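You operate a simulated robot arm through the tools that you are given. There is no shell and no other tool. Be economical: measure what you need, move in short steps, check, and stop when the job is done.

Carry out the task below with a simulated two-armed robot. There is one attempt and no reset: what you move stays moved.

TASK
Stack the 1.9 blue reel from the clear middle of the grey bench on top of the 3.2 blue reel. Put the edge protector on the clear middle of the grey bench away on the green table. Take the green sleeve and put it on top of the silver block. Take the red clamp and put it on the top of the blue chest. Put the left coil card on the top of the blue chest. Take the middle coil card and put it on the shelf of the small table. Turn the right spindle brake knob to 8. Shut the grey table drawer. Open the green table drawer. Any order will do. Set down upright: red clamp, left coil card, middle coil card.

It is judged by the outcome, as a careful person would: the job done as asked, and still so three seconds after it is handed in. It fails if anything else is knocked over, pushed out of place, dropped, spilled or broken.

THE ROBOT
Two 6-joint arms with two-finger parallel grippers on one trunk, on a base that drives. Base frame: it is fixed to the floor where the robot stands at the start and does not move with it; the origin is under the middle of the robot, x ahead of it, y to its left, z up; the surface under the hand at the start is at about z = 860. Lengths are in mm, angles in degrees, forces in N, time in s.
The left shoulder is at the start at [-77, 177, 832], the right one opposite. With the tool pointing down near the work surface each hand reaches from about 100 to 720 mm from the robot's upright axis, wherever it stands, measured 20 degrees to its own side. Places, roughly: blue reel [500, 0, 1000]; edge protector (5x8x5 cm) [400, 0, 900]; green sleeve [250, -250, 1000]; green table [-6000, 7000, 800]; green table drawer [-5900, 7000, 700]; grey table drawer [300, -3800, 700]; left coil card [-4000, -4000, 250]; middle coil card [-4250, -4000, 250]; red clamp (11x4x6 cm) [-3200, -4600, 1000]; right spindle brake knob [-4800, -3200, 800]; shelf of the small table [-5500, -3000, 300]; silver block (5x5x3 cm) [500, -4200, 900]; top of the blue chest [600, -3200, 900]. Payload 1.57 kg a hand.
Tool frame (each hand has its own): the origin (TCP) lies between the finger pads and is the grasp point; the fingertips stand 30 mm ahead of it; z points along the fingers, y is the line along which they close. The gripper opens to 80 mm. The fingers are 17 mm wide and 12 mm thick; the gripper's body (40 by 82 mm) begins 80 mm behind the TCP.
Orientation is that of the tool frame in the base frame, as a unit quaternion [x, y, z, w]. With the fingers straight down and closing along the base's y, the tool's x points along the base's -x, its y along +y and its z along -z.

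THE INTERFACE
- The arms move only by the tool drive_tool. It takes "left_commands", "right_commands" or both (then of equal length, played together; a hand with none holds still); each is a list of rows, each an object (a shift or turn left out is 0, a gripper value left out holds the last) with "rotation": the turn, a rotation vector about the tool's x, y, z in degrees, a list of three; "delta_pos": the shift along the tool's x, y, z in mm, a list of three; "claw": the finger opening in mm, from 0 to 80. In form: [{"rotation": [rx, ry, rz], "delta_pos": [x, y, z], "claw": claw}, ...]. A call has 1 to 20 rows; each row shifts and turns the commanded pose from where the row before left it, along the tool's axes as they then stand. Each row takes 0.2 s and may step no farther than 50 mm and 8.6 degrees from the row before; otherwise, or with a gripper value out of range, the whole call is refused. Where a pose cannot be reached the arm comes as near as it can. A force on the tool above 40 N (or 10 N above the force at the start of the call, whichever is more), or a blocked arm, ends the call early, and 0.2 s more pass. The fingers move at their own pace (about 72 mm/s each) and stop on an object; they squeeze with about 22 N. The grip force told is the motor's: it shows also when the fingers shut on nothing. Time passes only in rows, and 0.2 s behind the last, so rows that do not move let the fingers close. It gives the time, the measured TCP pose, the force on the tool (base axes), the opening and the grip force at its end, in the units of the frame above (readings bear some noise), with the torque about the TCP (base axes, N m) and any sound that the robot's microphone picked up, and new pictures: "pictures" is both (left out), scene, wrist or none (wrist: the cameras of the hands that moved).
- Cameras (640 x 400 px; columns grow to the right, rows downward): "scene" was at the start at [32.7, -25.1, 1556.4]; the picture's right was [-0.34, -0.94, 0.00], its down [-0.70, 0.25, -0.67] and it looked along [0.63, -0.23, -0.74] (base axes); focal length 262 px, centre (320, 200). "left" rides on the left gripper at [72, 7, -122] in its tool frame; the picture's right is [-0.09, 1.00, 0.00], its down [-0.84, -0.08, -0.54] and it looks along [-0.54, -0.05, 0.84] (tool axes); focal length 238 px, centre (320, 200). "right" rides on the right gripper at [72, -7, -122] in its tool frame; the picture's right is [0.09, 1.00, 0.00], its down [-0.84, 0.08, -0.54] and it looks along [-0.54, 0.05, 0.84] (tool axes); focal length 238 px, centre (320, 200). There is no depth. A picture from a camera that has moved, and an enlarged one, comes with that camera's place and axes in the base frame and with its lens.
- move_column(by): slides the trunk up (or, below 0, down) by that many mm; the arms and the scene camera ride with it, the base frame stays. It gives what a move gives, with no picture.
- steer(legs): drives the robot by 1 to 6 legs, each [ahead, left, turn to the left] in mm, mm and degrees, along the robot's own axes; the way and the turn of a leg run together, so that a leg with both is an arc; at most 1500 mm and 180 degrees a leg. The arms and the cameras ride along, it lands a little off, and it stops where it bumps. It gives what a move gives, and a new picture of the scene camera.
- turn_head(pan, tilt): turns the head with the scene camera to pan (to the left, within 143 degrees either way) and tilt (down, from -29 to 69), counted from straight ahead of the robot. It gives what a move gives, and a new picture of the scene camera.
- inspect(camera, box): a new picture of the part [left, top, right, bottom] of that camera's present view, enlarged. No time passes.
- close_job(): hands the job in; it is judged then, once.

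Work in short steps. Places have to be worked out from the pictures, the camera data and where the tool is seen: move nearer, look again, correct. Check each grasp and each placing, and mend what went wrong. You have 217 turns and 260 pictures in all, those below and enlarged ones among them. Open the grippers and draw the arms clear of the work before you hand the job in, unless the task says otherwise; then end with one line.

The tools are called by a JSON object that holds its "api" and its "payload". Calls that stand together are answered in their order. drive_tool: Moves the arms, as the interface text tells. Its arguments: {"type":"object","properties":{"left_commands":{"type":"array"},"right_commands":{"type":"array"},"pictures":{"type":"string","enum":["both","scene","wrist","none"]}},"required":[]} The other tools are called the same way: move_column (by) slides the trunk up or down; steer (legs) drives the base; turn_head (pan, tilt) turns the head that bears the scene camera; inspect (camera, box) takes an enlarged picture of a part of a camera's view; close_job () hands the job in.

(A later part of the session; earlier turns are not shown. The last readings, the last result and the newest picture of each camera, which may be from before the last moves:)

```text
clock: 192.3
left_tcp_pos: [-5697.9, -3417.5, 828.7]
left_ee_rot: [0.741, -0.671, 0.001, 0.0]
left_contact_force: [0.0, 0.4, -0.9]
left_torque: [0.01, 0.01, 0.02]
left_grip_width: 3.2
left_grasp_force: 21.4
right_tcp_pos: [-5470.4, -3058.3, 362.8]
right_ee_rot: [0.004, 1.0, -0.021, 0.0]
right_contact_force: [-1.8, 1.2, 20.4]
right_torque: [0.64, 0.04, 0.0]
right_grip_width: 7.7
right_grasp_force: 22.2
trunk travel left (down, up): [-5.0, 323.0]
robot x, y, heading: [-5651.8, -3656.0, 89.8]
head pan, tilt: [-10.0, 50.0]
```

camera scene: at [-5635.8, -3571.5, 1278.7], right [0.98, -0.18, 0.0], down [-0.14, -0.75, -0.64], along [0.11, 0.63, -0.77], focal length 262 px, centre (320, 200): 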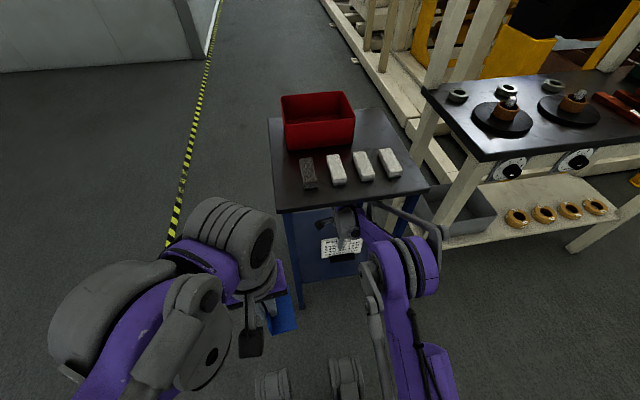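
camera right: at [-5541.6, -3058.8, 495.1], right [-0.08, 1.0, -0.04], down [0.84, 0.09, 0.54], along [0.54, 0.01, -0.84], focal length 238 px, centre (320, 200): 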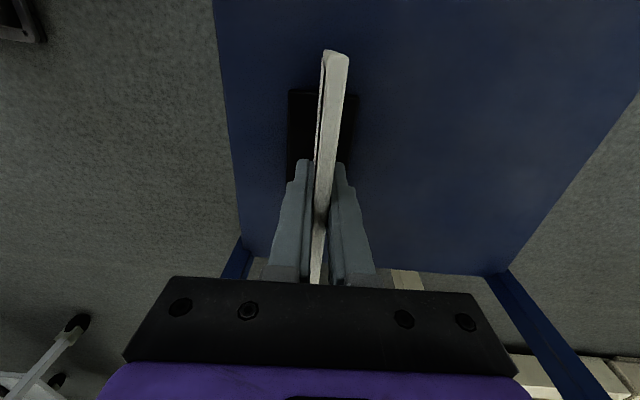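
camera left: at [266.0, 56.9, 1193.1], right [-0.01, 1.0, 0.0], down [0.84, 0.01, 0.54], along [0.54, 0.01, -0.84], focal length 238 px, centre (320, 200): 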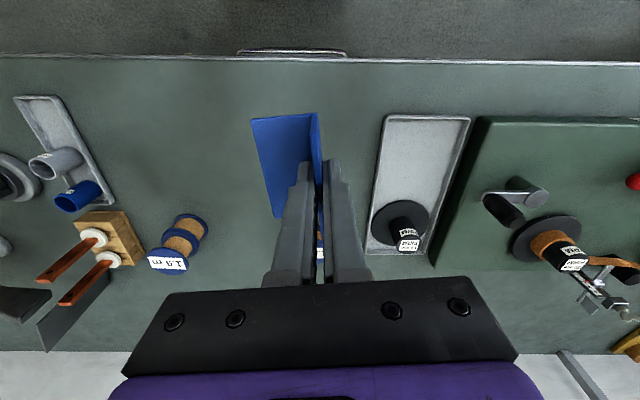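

Contact with the rear edge of the foot first (small tilt). I'll ease off, level by 1.5° and release.

{"api": "drive_tool", "payload": {"right_commands": [{"delta_pos": [0, 0, -2], "rotation": [-1.5, 0, 0]}, {"delta_pos": [0, 0, 1]}, {}, {"claw": 14}, {}, {"claw": 70}, {}, {}], "pictures": "wrist"}}

{"api": "inspect", "payload": {"camera": "scene", "box": [280, 200, 400, 290]}}

```text
clock: 194.1
left_tcp_pos: [-5697.6, -3416.3, 829.5]
left_ee_rot: [0.741, -0.671, 0.001, 0.002]
left_contact_force: [-0.4, 0.2, 0.5]
left_torque: [0.04, -0.01, 0.0]
left_grip_width: 3.4
left_grasp_force: 22.2
right_tcp_pos: [-5467.8, -3059.7, 362.1]
right_ee_rot: [0.004, 1.0, -0.008, 0.0]
right_contact_force: [0.6, 0.2, 0.3]
right_torque: [0.05, -0.04, 0.01]
right_grip_width: 70.1
right_grasp_force: 0.0
trunk travel left (down, up): [-5.0, 323.0]
robot x, y, heading: [-5648.3, -3654.0, 89.6]
head pan, tilt: [-10.0, 50.0]
camera right: at [-5541.0, -3062.4, 483.6], right [-0.08, 1.0, -0.02], down [0.84, 0.08, 0.54], along [0.54, 0.03, -0.84], focal length 238 px, centre (320, 200)
```

right: 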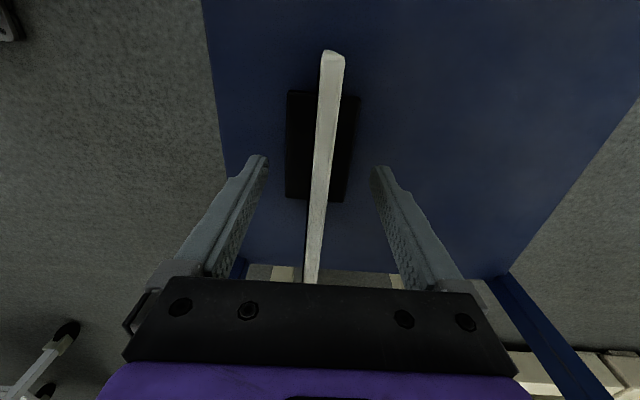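

```text
4.44 times, centred on (340, 245) of scene
camera zoom: at [-5636.0, -3570.9, 1278.7], right [0.98, -0.18, 0.0], down [-0.14, -0.75, -0.64], along [0.12, 0.63, -0.77], focal length 1166 px, centre (231, 0)
```

zoom: 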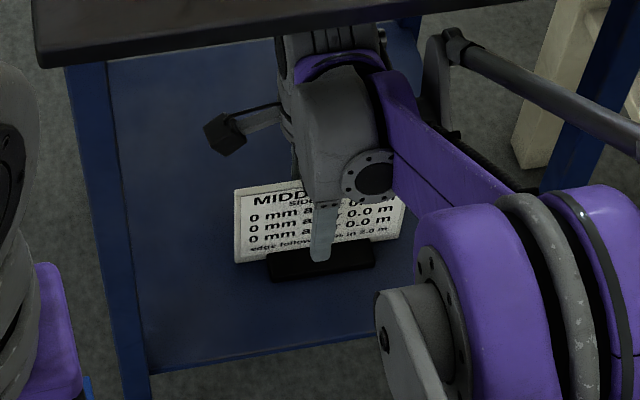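

The card stands upright on the shelf. I'll rise and withdraw.

{"api": "drive_tool", "payload": {"right_commands": [{"delta_pos": [0, 0, -25]}, {"delta_pos": [0, 0, -40]}, {"delta_pos": [0, 0, -40]}, {"delta_pos": [0, -45, 0]}, {"delta_pos": [0, -45, 0]}, {"delta_pos": [0, -45, 0]}, {"delta_pos": [0, -45, 0]}, {"delta_pos": [0, -45, 0]}, {"delta_pos": [0, -45, 0]}, {"delta_pos": [0, -45, 0]}, {}], "pictures": "scene"}}

{"api": "inspect", "payload": {"camera": "scene", "box": [440, 120, 640, 245]}}

```text
clock: 196.5
left_tcp_pos: [-5697.2, -3416.3, 829.9]
left_ee_rot: [0.741, -0.671, 0.001, 0.001]
left_contact_force: [0.7, -0.1, 0.8]
left_torque: [0.0, 0.03, 0.01]
left_grip_width: 3.4
left_grasp_force: 22.5
right_tcp_pos: [-5473.2, -3371.5, 474.8]
right_ee_rot: [0.005, 1.0, -0.008, 0.0]
right_contact_force: [0.0, -0.4, 0.6]
right_torque: [-0.01, 0.03, 0.0]
right_grip_width: 69.8
right_grasp_force: 0.0
trunk travel left (down, up): [-5.0, 323.0]
robot x, y, heading: [-5649.4, -3662.2, 89.7]
head pan, tilt: [-10.0, 50.0]
camera scene: at [-5636.0, -3570.8, 1278.7], right [0.98, -0.18, 0.0], down [-0.14, -0.75, -0.64], along [0.12, 0.63, -0.77], focal length 262 px, centre (320, 200)
```

scene: 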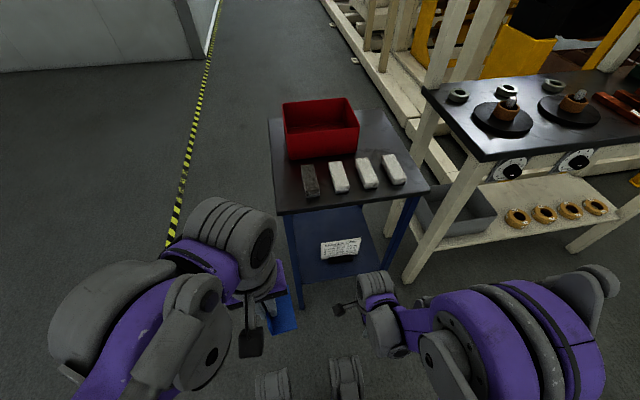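

```text
3.20 times, centred on (540, 182) of scene
camera zoom: at [-5636.0, -3570.8, 1278.7], right [0.98, -0.18, 0.0], down [-0.14, -0.75, -0.64], along [0.12, 0.63, -0.77], focal length 840 px, centre (-384, 256)
```

zoom: 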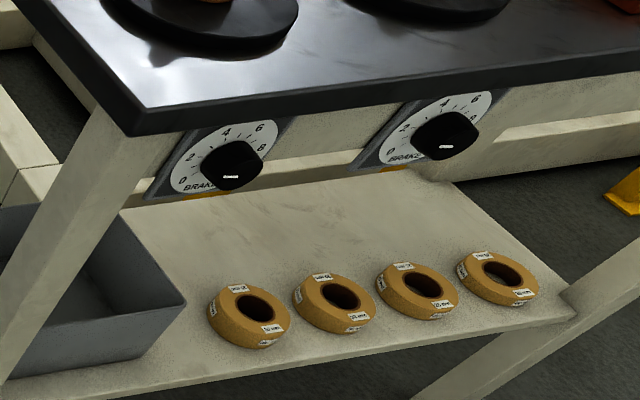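

The card stands fine, but the items on the small table seem to have slid slightly as my arm withdrew. I'll look closely.

{"api": "inspect", "payload": {"camera": "scene", "box": [250, 80, 450, 230]}}

```text
2.67 times, centred on (350, 155) of scene
camera zoom: at [-5636.0, -3570.8, 1278.7], right [0.98, -0.18, 0.0], down [-0.14, -0.75, -0.64], along [0.12, 0.63, -0.77], focal length 700 px, centre (240, 320)
```

zoom: 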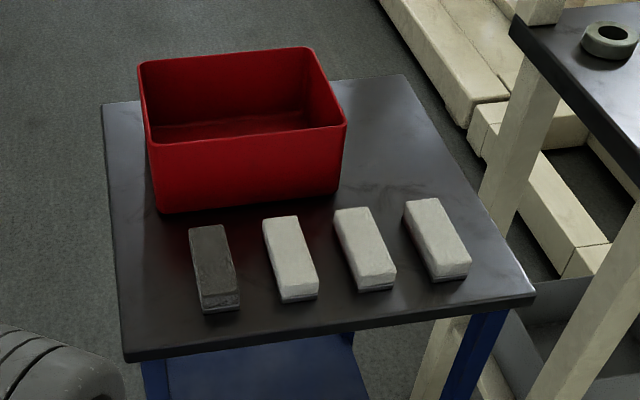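

Everything on the small table slid about 25 mm towards me, so I'll nudge it back. First I'll raise the trunk and unyaw the right hand.

{"api": "move_column", "payload": {"by": 270}}

{"api": "drive_tool", "payload": {"right_commands": [{"rotation": [0, 0, -8.2], "delta_pos": [0, 0, -20], "claw": 60}, {"rotation": [0, 0, -8.2], "delta_pos": [0, 0, -20]}, {"rotation": [0, 0, -8.2], "delta_pos": [0, 0, -20]}, {"rotation": [0, 0, -8.2], "delta_pos": [0, 0, -20]}, {"rotation": [0, 0, -8.2], "delta_pos": [0, 0, -20]}, {"rotation": [0, 0, -8.2], "delta_pos": [0, 0, -20]}, {"rotation": [0, 0, -8.2], "delta_pos": [0, 0, -20]}, {"rotation": [0, 0, -8.2], "delta_pos": [0, 0, -20]}, {"rotation": [0, 0, -8.2], "delta_pos": [0, 0, -20]}, {"rotation": [0, 0, -8.2], "delta_pos": [0, 0, -20]}, {"rotation": [0, 0, -8.2], "delta_pos": [0, 0, -20]}, {}], "pictures": "both"}}

```text
clock: 199.3
left_tcp_pos: [-5697.4, -3416.9, 1099.8]
left_ee_rot: [0.74, -0.672, 0.002, 0.001]
left_contact_force: [0.6, -0.1, -0.1]
left_torque: [0.04, -0.01, -0.02]
left_grip_width: 3.0
left_grasp_force: 22.4
right_tcp_pos: [-5473.0, -3373.0, 742.9]
right_ee_rot: [0.005, 1.0, -0.007, 0.001]
right_contact_force: [0.4, -0.3, 0.5]
right_torque: [0.02, -0.05, 0.01]
right_grip_width: 69.9
right_grasp_force: 0.1
trunk travel left (down, up): [-275.0, 53.0]
robot x, y, heading: [-5649.0, -3659.1, 89.8]
head pan, tilt: [-10.0, 50.0]
```

```text
clock: 201.9
left_tcp_pos: [-5697.4, -3417.5, 1099.8]
left_ee_rot: [0.742, -0.671, 0.002, 0.0]
left_contact_force: [0.0, -0.4, -0.6]
left_torque: [-0.01, -0.01, -0.01]
left_grip_width: 3.2
left_grasp_force: 22.5
right_tcp_pos: [-5472.7, -3368.1, 965.5]
right_ee_rot: [-0.706, 0.708, -0.005, -0.006]
right_contact_force: [0.1, 0.0, -0.4]
right_torque: [-0.02, 0.01, 0.01]
right_grip_width: 60.1
right_grasp_force: 0.0
trunk travel left (down, up): [-275.0, 53.0]
robot x, y, heading: [-5650.3, -3656.8, 90.1]
head pan, tilt: [-10.0, 50.0]
camera scene: at [-5636.3, -3621.0, 1553.5], right [0.98, -0.18, 0.0], down [-0.14, -0.75, -0.64], along [0.11, 0.63, -0.77], focal length 262 px, centre (320, 200)
camera right: at [-5466.9, -3437.3, 1086.7], right [-1.0, -0.09, 0.0], down [-0.07, 0.85, 0.53], along [-0.05, 0.53, -0.85], focal length 238 px, centre (320, 200)
```

scene: 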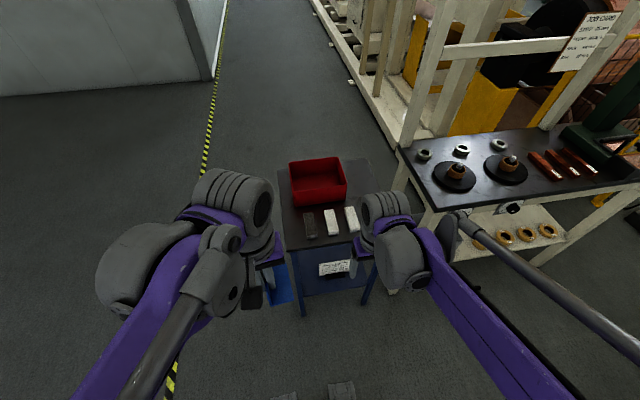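
right: 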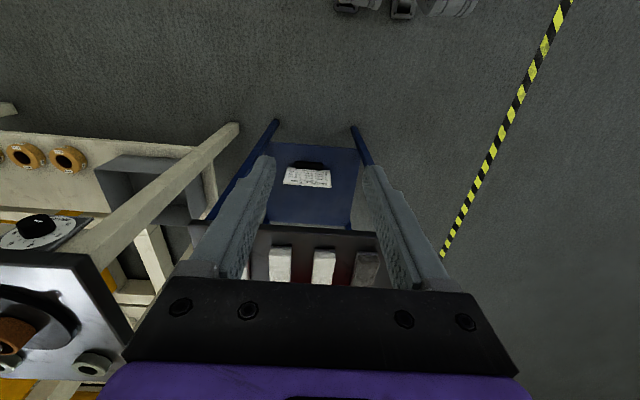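

I put the table top at z≈748, the bars' front ends at y≈−3122 (they should be ≈−3097), and the box front at ≈−2970 (≈−2945). I'll move 100 mm closer and set the finger spacing to push two bars at once.

{"api": "steer", "payload": {"legs": [[100, 0, 0]]}}

{"api": "drive_tool", "payload": {"right_commands": [{"delta_pos": [0, 30, 0], "claw": 68}, {"delta_pos": [0, 28, 0]}, {"delta_pos": [-40, 0, 0]}, {"delta_pos": [-40, 0, 0]}, {"delta_pos": [-42, 0, 0]}, {}], "pictures": "wrist"}}

```text
clock: 203.0
left_tcp_pos: [-5695.9, -3318.9, 1099.4]
left_ee_rot: [0.741, -0.672, 0.001, 0.001]
left_contact_force: [0.6, 0.6, -0.9]
left_torque: [0.0, -0.01, -0.02]
left_grip_width: 3.4
left_grasp_force: 21.5
right_tcp_pos: [-5471.8, -3271.0, 963.7]
right_ee_rot: [-0.704, 0.71, -0.006, -0.006]
right_contact_force: [0.4, -0.1, -0.1]
right_torque: [-0.02, 0.0, 0.0]
right_grip_width: 59.9
right_grasp_force: 0.1
trunk travel left (down, up): [-275.0, 53.0]
robot x, y, heading: [-5650.1, -3558.5, 89.5]
head pan, tilt: [-10.0, 50.0]
camera scene: at [-5635.7, -3523.5, 1553.4], right [0.98, -0.18, 0.0], down [-0.14, -0.75, -0.64], along [0.12, 0.63, -0.77], focal length 262 px, centre (320, 200)
```

scene: 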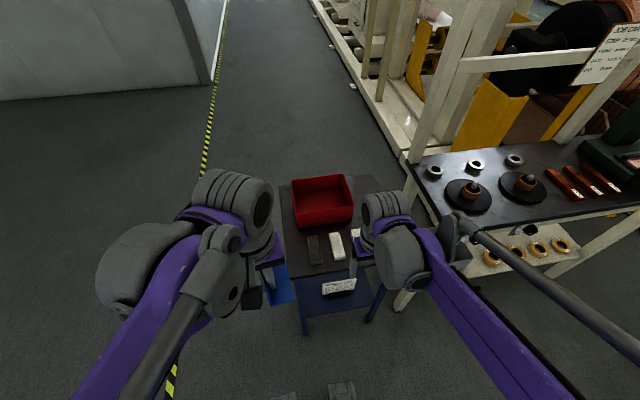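

```text
clock: 204.4
left_tcp_pos: [-5696.1, -3320.1, 1099.4]
left_ee_rot: [0.741, -0.671, 0.001, 0.002]
left_contact_force: [-0.1, 0.2, -1.1]
left_torque: [0.01, 0.02, -0.02]
left_grip_width: 3.3
left_grasp_force: 22.4
right_tcp_pos: [-5528.2, -3148.5, 962.1]
right_ee_rot: [-0.705, 0.709, -0.005, -0.005]
right_contact_force: [-0.3, -0.7, -0.4]
right_torque: [-0.02, -0.04, -0.01]
right_grip_width: 68.2
right_grasp_force: 0.1
trunk travel left (down, up): [-275.0, 53.0]
robot x, y, heading: [-5645.8, -3563.6, 89.7]
head pan, tilt: [-10.0, 50.0]
camera right: at [-5523.6, -3218.1, 1083.4], right [-1.0, -0.09, 0.0], down [-0.07, 0.85, 0.53], along [-0.05, 0.53, -0.85], focal length 238 px, centre (320, 200)
```

right: 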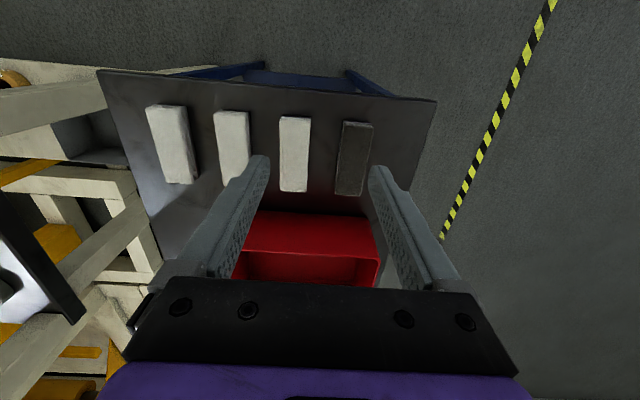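

The closer view gives bar fronts at y≈−3143 and the table z≈770. I'll shift back a bit and descend in front of the two left bars.

{"api": "drive_tool", "payload": {"right_commands": [{"delta_pos": [16, 0, 0]}, {"delta_pos": [0, 0, 45]}, {"delta_pos": [0, 0, 45]}, {"delta_pos": [0, 0, 40]}, {}], "pictures": "wrist"}}

```text
clock: 205.6
left_tcp_pos: [-5695.5, -3319.2, 1100.0]
left_ee_rot: [0.741, -0.672, 0.002, 0.001]
left_contact_force: [0.5, -0.2, -0.9]
left_torque: [-0.02, -0.02, 0.0]
left_grip_width: 3.5
left_grasp_force: 21.3
right_tcp_pos: [-5526.8, -3169.6, 831.9]
right_ee_rot: [-0.705, 0.709, -0.006, -0.006]
right_contact_force: [-0.2, 0.2, -0.7]
right_torque: [0.03, 0.0, 0.01]
right_grip_width: 67.9
right_grasp_force: 0.0
trunk travel left (down, up): [-275.0, 53.0]
robot x, y, heading: [-5650.3, -3557.9, 89.5]
head pan, tilt: [-10.0, 50.0]
camera right: at [-5521.3, -3238.0, 953.6], right [-1.0, -0.08, 0.0], down [-0.07, 0.85, 0.53], along [-0.05, 0.53, -0.85], focal length 238 px, centre (320, 200)
```

right: 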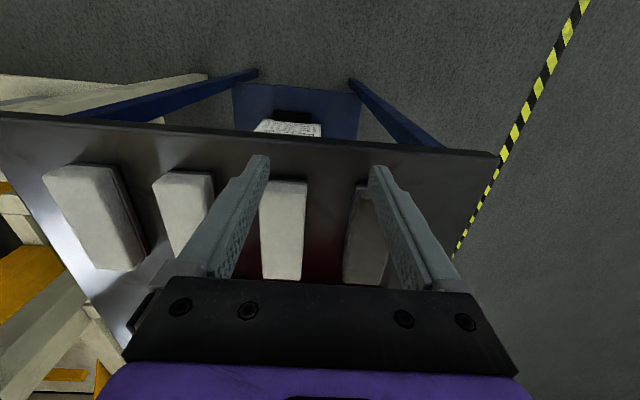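

The table top is at z≈774, bar fronts at y≈−3143. I'll adjust the spacing, lower to 811 and push forward 43 mm.

{"api": "drive_tool", "payload": {"right_commands": [{"delta_pos": [0, 7, 10], "claw": 56}, {"delta_pos": [0, 0, 10]}, {}, {"delta_pos": [-15, 0, 0]}, {"delta_pos": [-10, 0, 0]}, {"delta_pos": [-10, 0, 0]}, {"delta_pos": [-8, 0, 0]}, {}], "pictures": "wrist"}}

```text
clock: 207.4
left_tcp_pos: [-5695.8, -3319.1, 1100.4]
left_ee_rot: [0.741, -0.672, 0.0, 0.001]
left_contact_force: [0.5, 0.6, 0.7]
left_torque: [0.01, 0.01, -0.01]
left_grip_width: 3.7
left_grasp_force: 22.0
right_tcp_pos: [-5537.2, -3124.0, 812.0]
right_ee_rot: [-0.705, 0.71, -0.005, -0.006]
right_contact_force: [0.3, -0.3, 1.1]
right_torque: [0.0, 0.07, -0.02]
right_grip_width: 55.8
right_grasp_force: 0.0
trunk travel left (down, up): [-275.0, 53.0]
robot x, y, heading: [-5650.2, -3559.6, 89.4]
head pan, tilt: [-10.0, 50.0]
camera right: at [-5530.2, -3193.2, 933.0], right [-1.0, -0.09, 0.0], down [-0.07, 0.85, 0.53], along [-0.05, 0.53, -0.85], focal length 238 px, centre (320, 200)
```

right: 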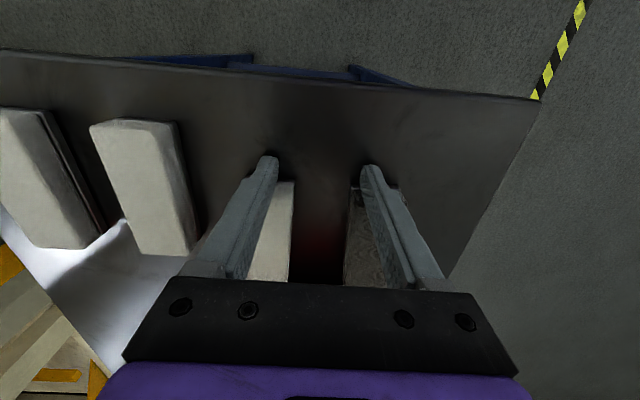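

The first two bars are back. I'll back off, lift over, and do the other two.

{"api": "drive_tool", "payload": {"right_commands": [{"delta_pos": [20, 0, 0]}, {"delta_pos": [22, 0, -10]}, {"delta_pos": [0, 0, -45], "claw": 71}, {"delta_pos": [0, -45, 0]}, {"delta_pos": [0, -45, 0]}, {"delta_pos": [0, -45, 0]}, {"delta_pos": [0, -30, 0]}, {"delta_pos": [0, 0, 45]}, {}], "pictures": "wrist"}}

```text
clock: 209.4
left_tcp_pos: [-5696.4, -3320.5, 1099.2]
left_ee_rot: [0.74, -0.672, 0.001, 0.002]
left_contact_force: [0.1, 0.1, -1.0]
left_torque: [0.0, 0.0, 0.02]
left_grip_width: 3.2
left_grasp_force: 22.2
right_tcp_pos: [-5369.2, -3164.8, 822.1]
right_ee_rot: [-0.705, 0.71, -0.006, -0.006]
right_contact_force: [0.0, 0.1, 0.1]
right_torque: [-0.01, -0.03, 0.05]
right_grip_width: 71.0
right_grasp_force: 0.1
trunk travel left (down, up): [-275.0, 53.0]
robot x, y, heading: [-5647.0, -3561.3, 89.6]
head pan, tilt: [-10.0, 50.0]
camera right: at [-5362.6, -3234.3, 944.4], right [-1.0, -0.09, 0.0], down [-0.07, 0.85, 0.53], along [-0.05, 0.53, -0.85], focal length 238 px, centre (320, 200)
```

right: 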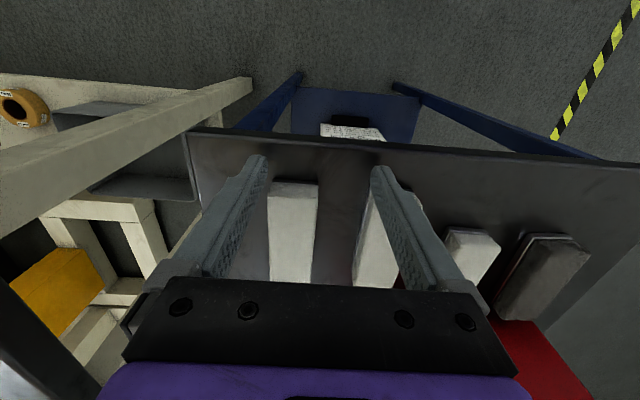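

The bars are centred about 19 mm further left. I'll adjust and push them the same way.

{"api": "drive_tool", "payload": {"right_commands": [{"delta_pos": [0, 18, 0], "claw": 66}, {"delta_pos": [0, 0, 10]}, {}, {"delta_pos": [-12, 0, 0]}, {"delta_pos": [-10, 0, 0]}, {"delta_pos": [-10, 0, 0]}, {"delta_pos": [-8, 0, 0]}, {}, {"delta_pos": [20, 0, 0]}, {"delta_pos": [20, 0, -10]}, {"delta_pos": [0, 0, -45]}, {"delta_pos": [0, 0, -45]}, {}], "pictures": "wrist"}}

```text
clock: 212.2
left_tcp_pos: [-5695.5, -3318.6, 1100.3]
left_ee_rot: [0.741, -0.672, 0.001, 0.001]
left_contact_force: [-0.1, -0.3, -0.2]
left_torque: [-0.02, -0.02, -0.01]
left_grip_width: 3.3
left_grasp_force: 22.3
right_tcp_pos: [-5387.9, -3164.9, 912.1]
right_ee_rot: [-0.705, 0.71, -0.007, -0.006]
right_contact_force: [-0.1, -0.9, -0.3]
right_torque: [0.02, 0.01, 0.01]
right_grip_width: 66.0
right_grasp_force: 0.1
trunk travel left (down, up): [-275.0, 53.0]
robot x, y, heading: [-5648.4, -3556.3, 89.6]
head pan, tilt: [-10.0, 50.0]
camera right: at [-5381.7, -3233.9, 1034.6], right [-1.0, -0.09, 0.0], down [-0.07, 0.85, 0.53], along [-0.05, 0.53, -0.85], focal length 238 px, centre (320, 200)
```

right: 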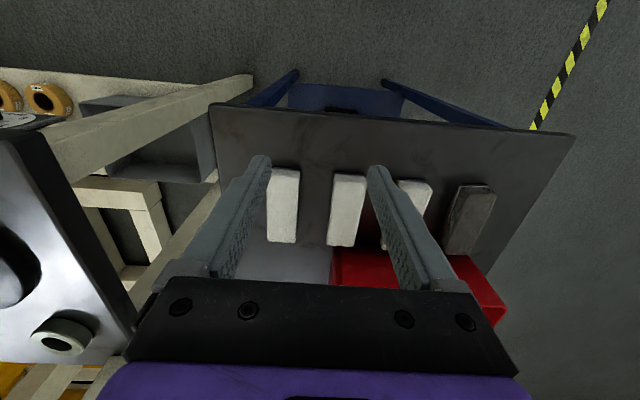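

All four bars are lined up again. Now I'll nudge the red box back about 25 mm, passing over the bars.

{"api": "drive_tool", "payload": {"right_commands": [{"delta_pos": [0, 44, 0], "claw": 70}, {"delta_pos": [0, 44, 0]}, {"delta_pos": [0, 40, 0]}, {"delta_pos": [-45, 0, 0]}, {"delta_pos": [-45, 0, 0]}, {"delta_pos": [-30, 0, 0]}, {"delta_pos": [0, 0, 40]}, {"delta_pos": [0, 0, 30]}, {}], "pictures": "wrist"}}

```text
clock: 214.2
left_tcp_pos: [-5696.7, -3319.2, 1097.4]
left_ee_rot: [0.741, -0.671, 0.002, 0.002]
left_contact_force: [-0.8, -0.1, 0.0]
left_torque: [-0.03, 0.0, 0.01]
left_grip_width: 3.0
left_grasp_force: 22.4
right_tcp_pos: [-5515.5, -3045.2, 838.3]
right_ee_rot: [-0.705, 0.71, -0.006, -0.006]
right_contact_force: [-0.3, 0.0, 0.0]
right_torque: [-0.02, 0.01, 0.02]
right_grip_width: 70.0
right_grasp_force: 0.0
trunk travel left (down, up): [-275.0, 53.0]
robot x, y, heading: [-5647.8, -3555.3, 89.3]
head pan, tilt: [-10.0, 50.0]
camera right: at [-5509.6, -3114.2, 960.4], right [-1.0, -0.09, 0.0], down [-0.07, 0.85, 0.53], along [-0.05, 0.53, -0.85], focal length 238 px, centre (320, 200)
```

right: 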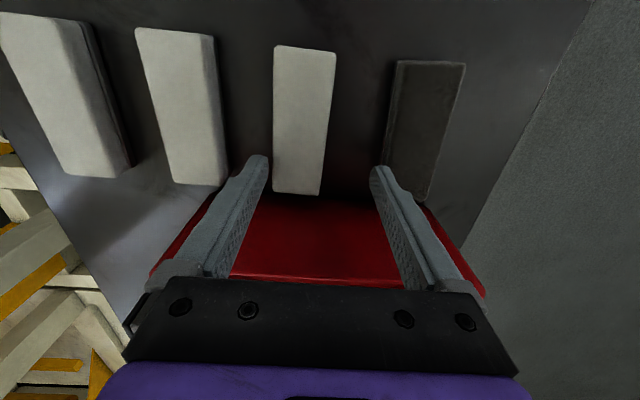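

The box front is at y≈−2998. I'll push 64 mm forward to bring it to about −2973.

{"api": "drive_tool", "payload": {"right_commands": [{"delta_pos": [-25, 0, 0]}, {"delta_pos": [-12, 0, 0]}, {"delta_pos": [-10, 0, 0]}, {"delta_pos": [-9, 0, 0]}, {"delta_pos": [-8, 0, 0]}, {}, {"delta_pos": [30, 0, 0]}, {"delta_pos": [0, 0, -45]}, {"delta_pos": [0, 0, -45]}, {"delta_pos": [45, 0, 0]}, {"delta_pos": [45, 0, 0]}, {"delta_pos": [45, 0, 0]}, {}], "pictures": "none"}}

{"api": "inspect", "payload": {"camera": "scene", "box": [240, 150, 440, 300]}}

```text
clock: 217.0
left_tcp_pos: [-5694.9, -3317.2, 1099.3]
left_ee_rot: [0.74, -0.672, 0.001, 0.002]
left_contact_force: [-0.7, -0.6, -0.1]
left_torque: [0.03, 0.01, -0.02]
left_grip_width: 3.2
left_grasp_force: 21.8
right_tcp_pos: [-5517.5, -3142.2, 932.8]
right_ee_rot: [-0.705, 0.709, -0.007, -0.006]
right_contact_force: [-1.2, -0.3, -0.1]
right_torque: [0.01, 0.01, 0.0]
right_grip_width: 70.0
right_grasp_force: 0.0
trunk travel left (down, up): [-275.0, 53.0]
robot x, y, heading: [-5648.6, -3560.8, 89.5]
head pan, tilt: [-10.0, 50.0]
```

```text
2.67 times, centred on (340, 225) of scene
camera zoom: at [-5635.8, -3522.4, 1553.5], right [0.98, -0.18, 0.0], down [-0.14, -0.75, -0.64], along [0.12, 0.63, -0.77], focal length 700 px, centre (267, 133)
```

zoom: 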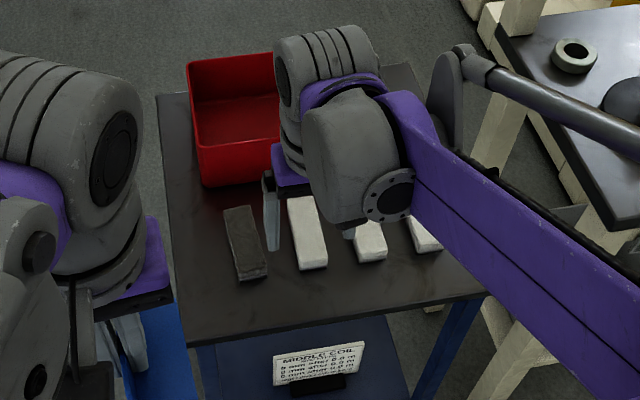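

The table items are restored. Next is the right brake knob, estimated at (−4724,−3109,720). I'll drive over to face it.

{"api": "drive_tool", "payload": {"right_commands": [{"delta_pos": [45, 0, 0], "claw": 50}, {"delta_pos": [45, 0, 0]}, {"delta_pos": [45, 0, 0]}, {}], "pictures": "none"}}

{"api": "steer", "payload": {"legs": [[-30, -750, 0]]}}

{"api": "turn_head", "payload": {"pan": -20, "tilt": 50}}

{"api": "inspect", "payload": {"camera": "right", "box": [0, 0, 640, 400]}}

```text
clock: 218.0
left_tcp_pos: [-5696.2, -3318.6, 1100.1]
left_ee_rot: [0.741, -0.672, 0.002, 0.001]
left_contact_force: [-0.1, -0.1, -1.2]
left_torque: [-0.03, -0.01, 0.0]
left_grip_width: 3.1
left_grasp_force: 22.0
right_tcp_pos: [-5515.9, -3277.5, 933.8]
right_ee_rot: [-0.705, 0.71, -0.006, -0.006]
right_contact_force: [-0.3, -0.5, 0.0]
right_torque: [0.0, -0.02, 0.0]
right_grip_width: 50.2
right_grasp_force: 0.1
trunk travel left (down, up): [-275.0, 53.0]
robot x, y, heading: [-5652.3, -3558.8, 89.5]
head pan, tilt: [-10.0, 50.0]
```

```text
clock: 225.1
left_tcp_pos: [-4935.3, -3351.7, 1099.4]
left_ee_rot: [0.742, -0.671, 0.001, 0.001]
left_contact_force: [-0.5, 0.3, -0.7]
left_torque: [-0.06, -0.04, 0.0]
left_grip_width: 3.1
left_grasp_force: 21.7
right_tcp_pos: [-4755.5, -3310.6, 934.1]
right_ee_rot: [-0.705, 0.709, -0.005, -0.006]
right_contact_force: [-0.4, 0.1, 0.7]
right_torque: [0.0, 0.0, 0.01]
right_grip_width: 50.1
right_grasp_force: 0.1
trunk travel left (down, up): [-275.0, 53.0]
robot x, y, heading: [-4886.4, -3592.8, 89.6]
head pan, tilt: [-10.0, 50.0]
camera scene: at [-4873.0, -3556.7, 1553.5], right [0.98, -0.18, 0.0], down [-0.14, -0.75, -0.64], along [0.11, 0.63, -0.77], focal length 262 px, centre (320, 200)
```

scene: 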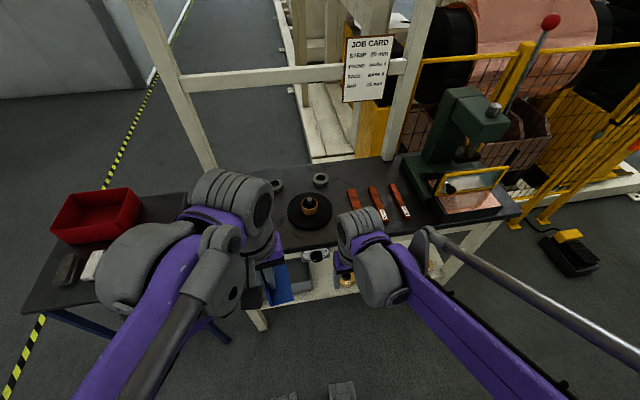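

```text
clock: 225.8
left_tcp_pos: [-4933.4, -3351.1, 1099.0]
left_ee_rot: [0.741, -0.671, 0.001, 0.002]
left_contact_force: [0.3, -0.1, 0.6]
left_torque: [0.0, -0.02, 0.04]
left_grip_width: 3.4
left_grasp_force: 22.0
right_tcp_pos: [-4755.5, -3310.7, 933.4]
right_ee_rot: [-0.706, 0.708, -0.006, -0.006]
right_contact_force: [-0.3, 0.4, 0.6]
right_torque: [0.0, 0.03, 0.01]
right_grip_width: 50.0
right_grasp_force: 0.0
trunk travel left (down, up): [-275.0, 53.0]
robot x, y, heading: [-4886.9, -3589.2, 89.7]
head pan, tilt: [-20.0, 50.0]
camera scene: at [-4860.1, -3560.2, 1553.5], right [0.94, -0.34, 0.0], down [-0.26, -0.72, -0.64], along [0.22, 0.6, -0.77], focal length 262 px, centre (320, 200)
```

scene: 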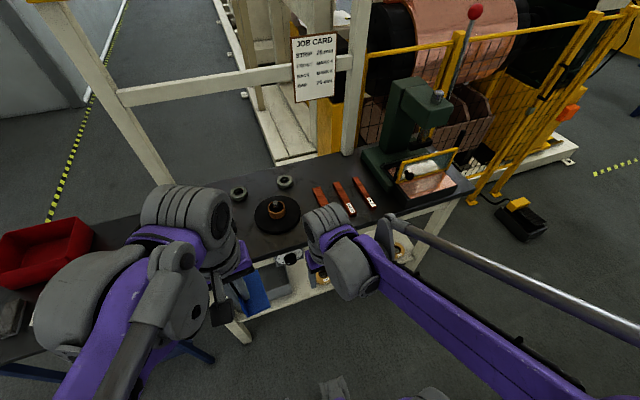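

```text
1.00 times, centred on (320, 200) of right (not enlarged: the box is as wide or as high as the picture)
camera zoom: at [-4748.4, -3380.3, 1056.0], right [-1.0, -0.09, 0.0], down [-0.07, 0.85, 0.53], along [-0.05, 0.53, -0.85], focal length 238 px, centre (320, 200)
```

zoom: 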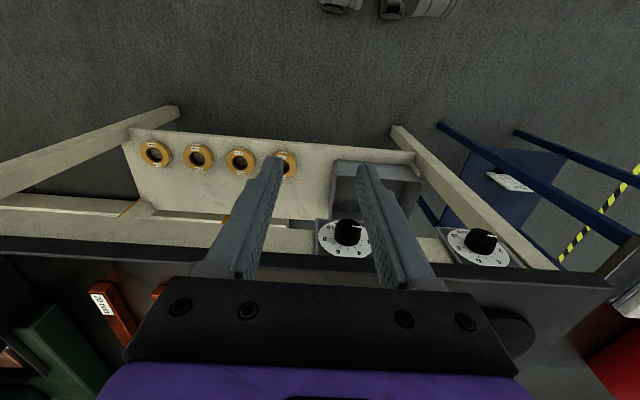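

{"api": "inspect", "payload": {"camera": "right", "box": [280, 195, 420, 275]}}

{"api": "steer", "payload": {"legs": [[0, 100, 0]]}}

```text
4.57 times, centred on (350, 235) of right
camera zoom: at [-4748.4, -3380.3, 1056.0], right [-1.0, -0.09, 0.0], down [-0.07, 0.85, 0.53], along [-0.05, 0.53, -0.85], focal length 1090 px, centre (183, 40)
```

zoom: 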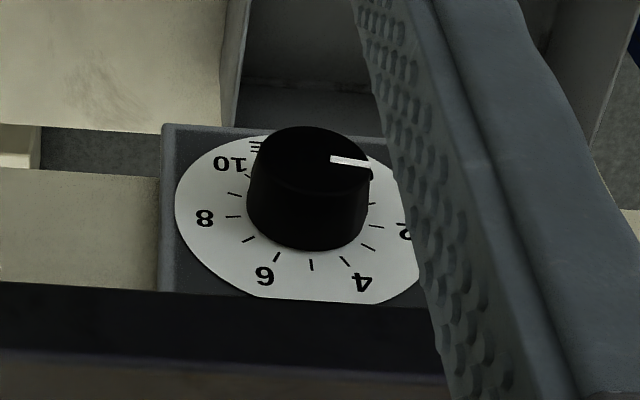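

```text
clock: 227.4
left_tcp_pos: [-5031.8, -3351.9, 1098.5]
left_ee_rot: [0.742, -0.67, 0.001, 0.002]
left_contact_force: [-1.0, -0.1, -0.4]
left_torque: [0.01, 0.0, -0.01]
left_grip_width: 3.4
left_grasp_force: 22.4
right_tcp_pos: [-4854.0, -3310.8, 934.1]
right_ee_rot: [-0.706, 0.708, -0.005, -0.005]
right_contact_force: [0.1, 0.2, 0.0]
right_torque: [-0.01, 0.01, -0.03]
right_grip_width: 49.8
right_grasp_force: 0.0
trunk travel left (down, up): [-275.0, 53.0]
robot x, y, heading: [-4985.1, -3590.3, 89.7]
head pan, tilt: [-20.0, 50.0]
camera scene: at [-4958.4, -3559.9, 1553.5], right [0.94, -0.34, 0.0], down [-0.26, -0.72, -0.64], along [0.22, 0.6, -0.77], focal length 262 px, centre (320, 200)
```

scene: 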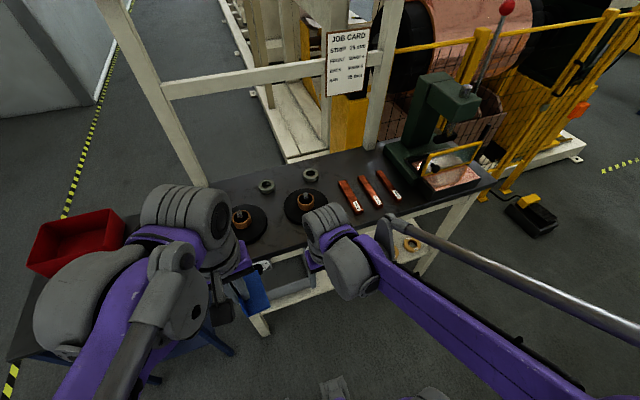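

The scale runs 0–10 clockwise with the pointer at about 2, so it needs roughly 162° clockwise. The knob is at (−4805,−3170,810) on a vertical face. I'll back the base up, reach forward and turn the right hand horizontal.

{"api": "steer", "payload": {"legs": [[-250, 0, 0]]}}

{"api": "drive_tool", "payload": {"right_commands": [{"delta_pos": [-45, -12, 0], "claw": 70}, {"delta_pos": [-45, -12, 0]}, {"delta_pos": [-45, -12, 0]}, {"delta_pos": [-45, -12, 0]}, {"rotation": [0, -8.2, 0]}, {"rotation": [0, -8.2, 0]}, {"rotation": [0, -8.2, 0]}, {"rotation": [0, -8.2, 0]}, {"rotation": [0, -8.2, 0]}, {"rotation": [0, -8.2, 0]}, {"rotation": [0, -8.2, 0]}, {"rotation": [0, -8.2, 0]}, {"rotation": [0, -8.2, 0]}, {"rotation": [0, -8.2, 0]}, {"rotation": [0, -8, 0]}, {}], "pictures": "wrist"}}

```text
clock: 229.2
left_tcp_pos: [-5032.5, -3599.9, 1099.5]
left_ee_rot: [0.742, -0.671, 0.001, 0.001]
left_contact_force: [0.7, -0.2, -0.9]
left_torque: [0.01, -0.01, 0.0]
left_grip_width: 3.4
left_grasp_force: 21.7
right_tcp_pos: [-4853.2, -3557.8, 933.2]
right_ee_rot: [-0.705, 0.709, -0.006, -0.007]
right_contact_force: [1.3, -0.5, 0.4]
right_torque: [0.01, 0.0, 0.01]
right_grip_width: 49.8
right_grasp_force: 0.0
trunk travel left (down, up): [-275.0, 53.0]
robot x, y, heading: [-4983.9, -3843.0, 89.7]
head pan, tilt: [-20.0, 50.0]
camera scene: at [-4959.0, -3807.8, 1553.6], right [0.94, -0.35, 0.0], down [-0.27, -0.72, -0.64], along [0.22, 0.6, -0.77], focal length 262 px, centre (320, 200)
```

scene: 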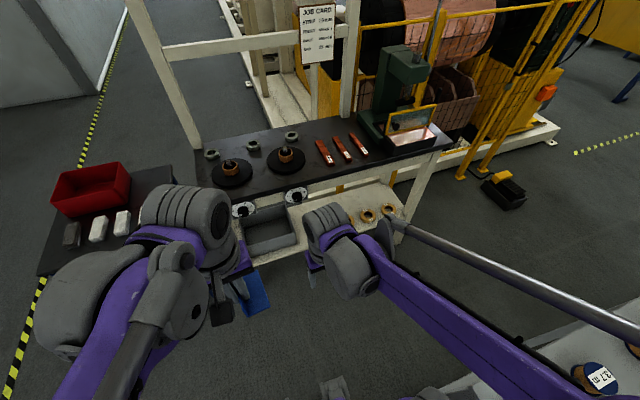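

```text
clock: 232.6
left_tcp_pos: [-5034.1, -3600.0, 1099.1]
left_ee_rot: [0.741, -0.672, 0.001, 0.001]
left_contact_force: [0.8, 0.6, -0.9]
left_torque: [0.01, -0.03, 0.01]
left_grip_width: 3.3
left_grasp_force: 21.5
right_tcp_pos: [-4803.9, -3366.5, 950.7]
right_ee_rot: [-0.503, 0.506, 0.494, 0.497]
right_contact_force: [-0.1, 0.8, -0.8]
right_torque: [0.04, 0.0, -0.01]
right_grip_width: 70.0
right_grasp_force: 0.2
right hand out of reach, approached as far as the arm can: row 15
trunk travel left (down, up): [-275.0, 53.0]
robot x, y, heading: [-4982.8, -3841.9, 89.9]
head pan, tilt: [-20.0, 50.0]
camera right: at [-4798.4, -3489.9, 879.8], right [-1.0, 0.0, -0.09], down [-0.08, -0.53, 0.85], along [-0.05, 0.85, 0.52], focal length 238 px, centre (320, 200)
```

right: 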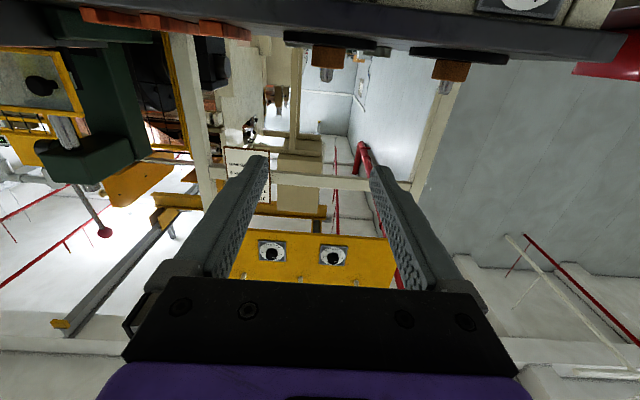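

The hand is horizontal. I'll lower it to the knob height and look.

{"api": "drive_tool", "payload": {"right_commands": [{"delta_pos": [46, 0, 0]}, {"delta_pos": [46, 0, 0]}, {"delta_pos": [46, 0, 0]}, {}], "pictures": "wrist"}}

{"api": "turn_head", "payload": {"pan": -15, "tilt": 45}}

```text
clock: 233.6
left_tcp_pos: [-5033.0, -3600.7, 1099.0]
left_ee_rot: [0.741, -0.672, 0.002, 0.001]
left_contact_force: [0.0, 0.3, -0.8]
left_torque: [0.0, 0.03, 0.01]
left_grip_width: 3.3
left_grasp_force: 22.3
right_tcp_pos: [-4801.4, -3300.1, 896.8]
right_ee_rot: [-0.504, 0.506, 0.494, 0.496]
right_contact_force: [-0.4, 0.6, 0.3]
right_torque: [0.02, -0.01, 0.02]
right_grip_width: 70.0
right_grasp_force: 0.2
right hand out of reach, approached as far as the arm can: row 1, 2, 3
trunk travel left (down, up): [-275.0, 53.0]
robot x, y, heading: [-4986.7, -3840.7, 89.8]
head pan, tilt: [-20.0, 50.0]
camera right: at [-4795.7, -3423.8, 826.3], right [-1.0, 0.0, -0.09], down [-0.08, -0.53, 0.85], along [-0.05, 0.85, 0.52], focal length 238 px, centre (320, 200)
```

right: 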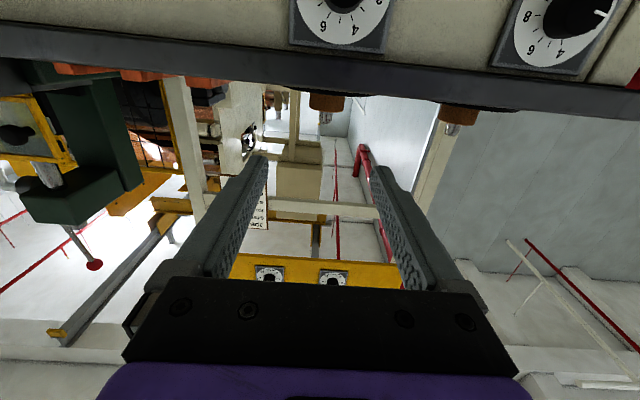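

```text
clock: 234.2
left_tcp_pos: [-5031.8, -3599.4, 1099.5]
left_ee_rot: [0.741, -0.672, 0.001, 0.001]
left_contact_force: [0.3, -0.4, 0.0]
left_torque: [-0.04, 0.03, -0.01]
left_grip_width: 3.1
left_grasp_force: 22.1
right_tcp_pos: [-4800.9, -3300.8, 897.1]
right_ee_rot: [-0.504, 0.506, 0.494, 0.496]
right_contact_force: [0.0, 0.9, -0.6]
right_torque: [-0.02, 0.02, 0.01]
right_grip_width: 69.8
right_grasp_force: 0.0
trunk travel left (down, up): [-275.0, 53.0]
robot x, y, heading: [-4987.8, -3839.9, 89.7]
head pan, tilt: [-15.0, 45.0]
camera scene: at [-4964.3, -3801.5, 1560.4], right [0.96, -0.26, 0.0], down [-0.19, -0.68, -0.71], along [0.19, 0.68, -0.71], focal length 262 px, centre (320, 200)
```

scene: 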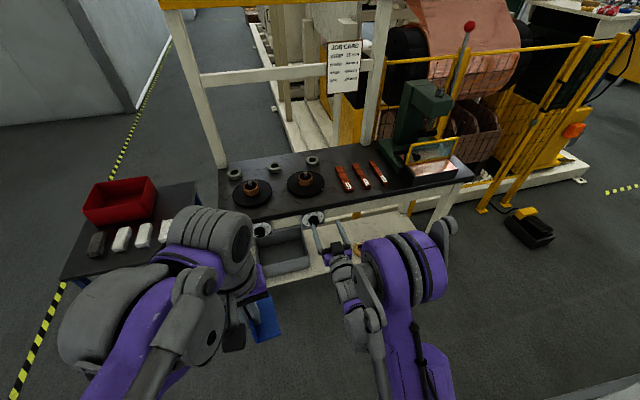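

The arm can't go lower in this pose, so I'll lower the trunk to bring the hand level with the knob (z≈790).

{"api": "move_column", "payload": {"by": -105}}

{"api": "inspect", "payload": {"camera": "right", "box": [0, 0, 640, 400]}}

```text
clock: 235.6
left_tcp_pos: [-5032.6, -3599.2, 994.6]
left_ee_rot: [0.742, -0.671, 0.002, 0.001]
left_contact_force: [-0.1, 0.3, -1.0]
left_torque: [-0.02, 0.01, 0.03]
left_grip_width: 3.4
left_grasp_force: 21.7
right_tcp_pos: [-4803.9, -3298.9, 791.7]
right_ee_rot: [-0.503, 0.505, 0.495, 0.497]
right_contact_force: [-0.7, 0.3, 0.2]
right_torque: [0.0, 0.01, -0.01]
right_grip_width: 69.9
right_grasp_force: 0.0
trunk travel left (down, up): [-170.0, 158.0]
robot x, y, heading: [-4982.9, -3844.0, 89.8]
head pan, tilt: [-15.0, 45.0]
```

```text
1.00 times, centred on (320, 200) of right (not enlarged: the box is as wide or as high as the picture)
camera zoom: at [-4797.5, -3421.4, 720.5], right [-1.0, 0.0, -0.09], down [-0.08, -0.53, 0.85], along [-0.05, 0.85, 0.53], focal length 238 px, centre (320, 200)
```

zoom: 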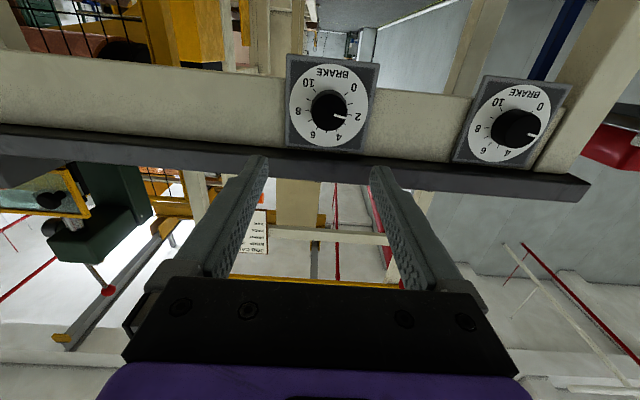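

{"api": "inspect", "payload": {"camera": "right", "box": [280, 45, 390, 160]}}

```text
3.48 times, centred on (335, 102) of right
camera zoom: at [-4797.5, -3421.4, 720.5], right [-1.0, 0.0, -0.09], down [-0.08, -0.53, 0.85], along [-0.05, 0.85, 0.53], focal length 829 px, centre (268, 539)
```

zoom: 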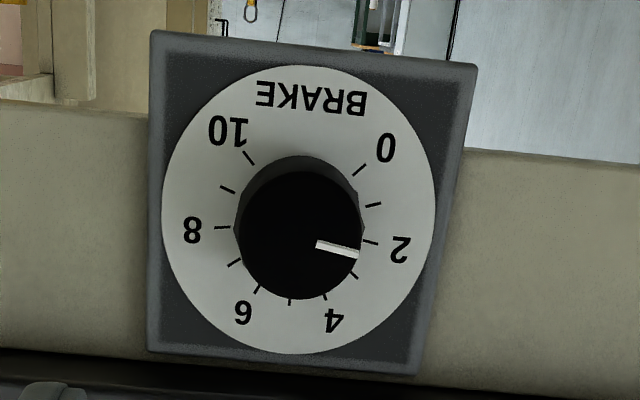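

The pointer sits at 2, so I need about 162° clockwise, in two ~81° turns that keep the fingers clear of the slab above. I'll align with the knob (≈(−4810, z 767)) and pre-rotate −40°.

{"api": "drive_tool", "payload": {"right_commands": [{"delta_pos": [12, 6, 20], "claw": 60}, {"delta_pos": [12, 0, 20]}, {"rotation": [0, 0, -8.1]}, {"rotation": [0, 0, -8.1]}, {"rotation": [0, 0, -8.1]}, {"rotation": [0, 0, -8.1]}, {"rotation": [0, 0, -8.1]}, {}], "pictures": "wrist"}}

```text
clock: 237.4
left_tcp_pos: [-5033.2, -3599.0, 994.5]
left_ee_rot: [0.742, -0.671, 0.001, 0.001]
left_contact_force: [0.5, 0.3, 0.6]
left_torque: [0.0, 0.03, 0.03]
left_grip_width: 3.3
left_grasp_force: 22.0
right_tcp_pos: [-4809.3, -3258.8, 767.1]
right_ee_rot: [0.647, -0.3, -0.292, -0.638]
right_contact_force: [-0.3, -0.2, 0.0]
right_torque: [0.01, -0.02, -0.02]
right_grip_width: 59.7
right_grasp_force: 0.0
trunk travel left (down, up): [-170.0, 158.0]
robot x, y, heading: [-4989.3, -3841.3, 89.6]
head pan, tilt: [-15.0, 45.0]
camera right: at [-4758.1, -3381.0, 717.2], right [-0.7, -0.01, -0.72], down [-0.61, -0.53, 0.59], along [-0.38, 0.85, 0.36], focal length 238 px, centre (320, 200)
```

right: 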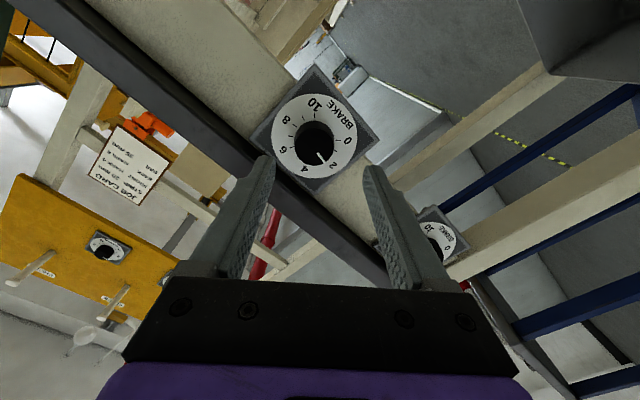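

{"api": "inspect", "payload": {"camera": "right", "box": [250, 80, 390, 200]}}

```text
3.33 times, centred on (320, 140) of right
camera zoom: at [-4758.1, -3381.0, 717.2], right [-0.7, -0.01, -0.72], down [-0.61, -0.53, 0.59], along [-0.38, 0.85, 0.36], focal length 794 px, centre (320, 400)
```

zoom: 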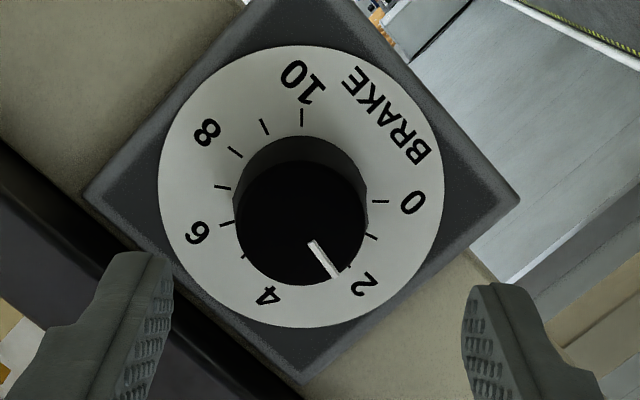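

The knob is slightly off-axis (about −4 mm in tool y). I'll correct and advance with fingers around it, then look.

{"api": "drive_tool", "payload": {"right_commands": [{"delta_pos": [2, -4.5, 0], "claw": 56}, {"delta_pos": [0, 0, 25]}, {"delta_pos": [0, 0, 25]}, {}], "pictures": "wrist"}}

{"api": "inspect", "payload": {"camera": "right", "box": [250, 80, 390, 200]}}

```text
clock: 238.4
left_tcp_pos: [-5033.5, -3600.2, 993.7]
left_ee_rot: [0.741, -0.672, 0.002, 0.001]
left_contact_force: [-0.2, 0.0, -1.1]
left_torque: [0.0, -0.01, 0.01]
left_grip_width: 3.5
left_grasp_force: 21.7
right_tcp_pos: [-4803.7, -3210.3, 768.3]
right_ee_rot: [0.647, -0.3, -0.292, -0.637]
right_contact_force: [0.6, 0.3, 0.2]
right_torque: [0.01, -0.01, 0.0]
right_grip_width: 55.9
right_grasp_force: 0.1
trunk travel left (down, up): [-170.0, 158.0]
robot x, y, heading: [-4982.1, -3839.3, 89.7]
head pan, tilt: [-15.0, 45.0]
camera right: at [-4752.2, -3332.5, 718.5], right [-0.7, -0.01, -0.72], down [-0.61, -0.53, 0.59], along [-0.38, 0.85, 0.36], focal length 238 px, centre (320, 200)
```

right: 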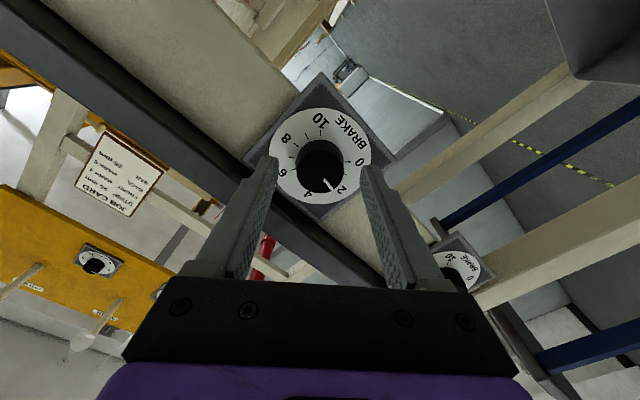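

```text
3.33 times, centred on (320, 140) of right
camera zoom: at [-4752.2, -3332.5, 718.5], right [-0.7, -0.01, -0.72], down [-0.61, -0.53, 0.59], along [-0.38, 0.85, 0.36], focal length 794 px, centre (320, 400)
```

zoom: 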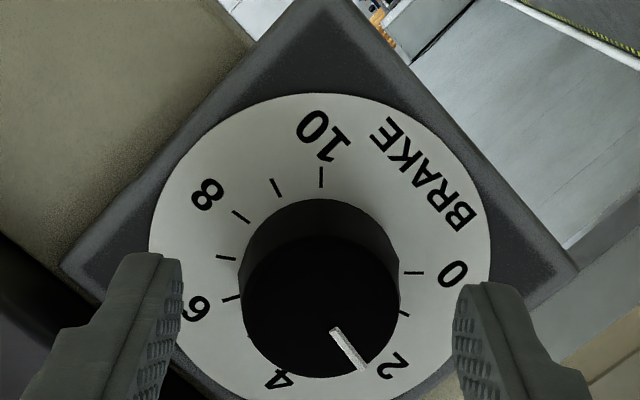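

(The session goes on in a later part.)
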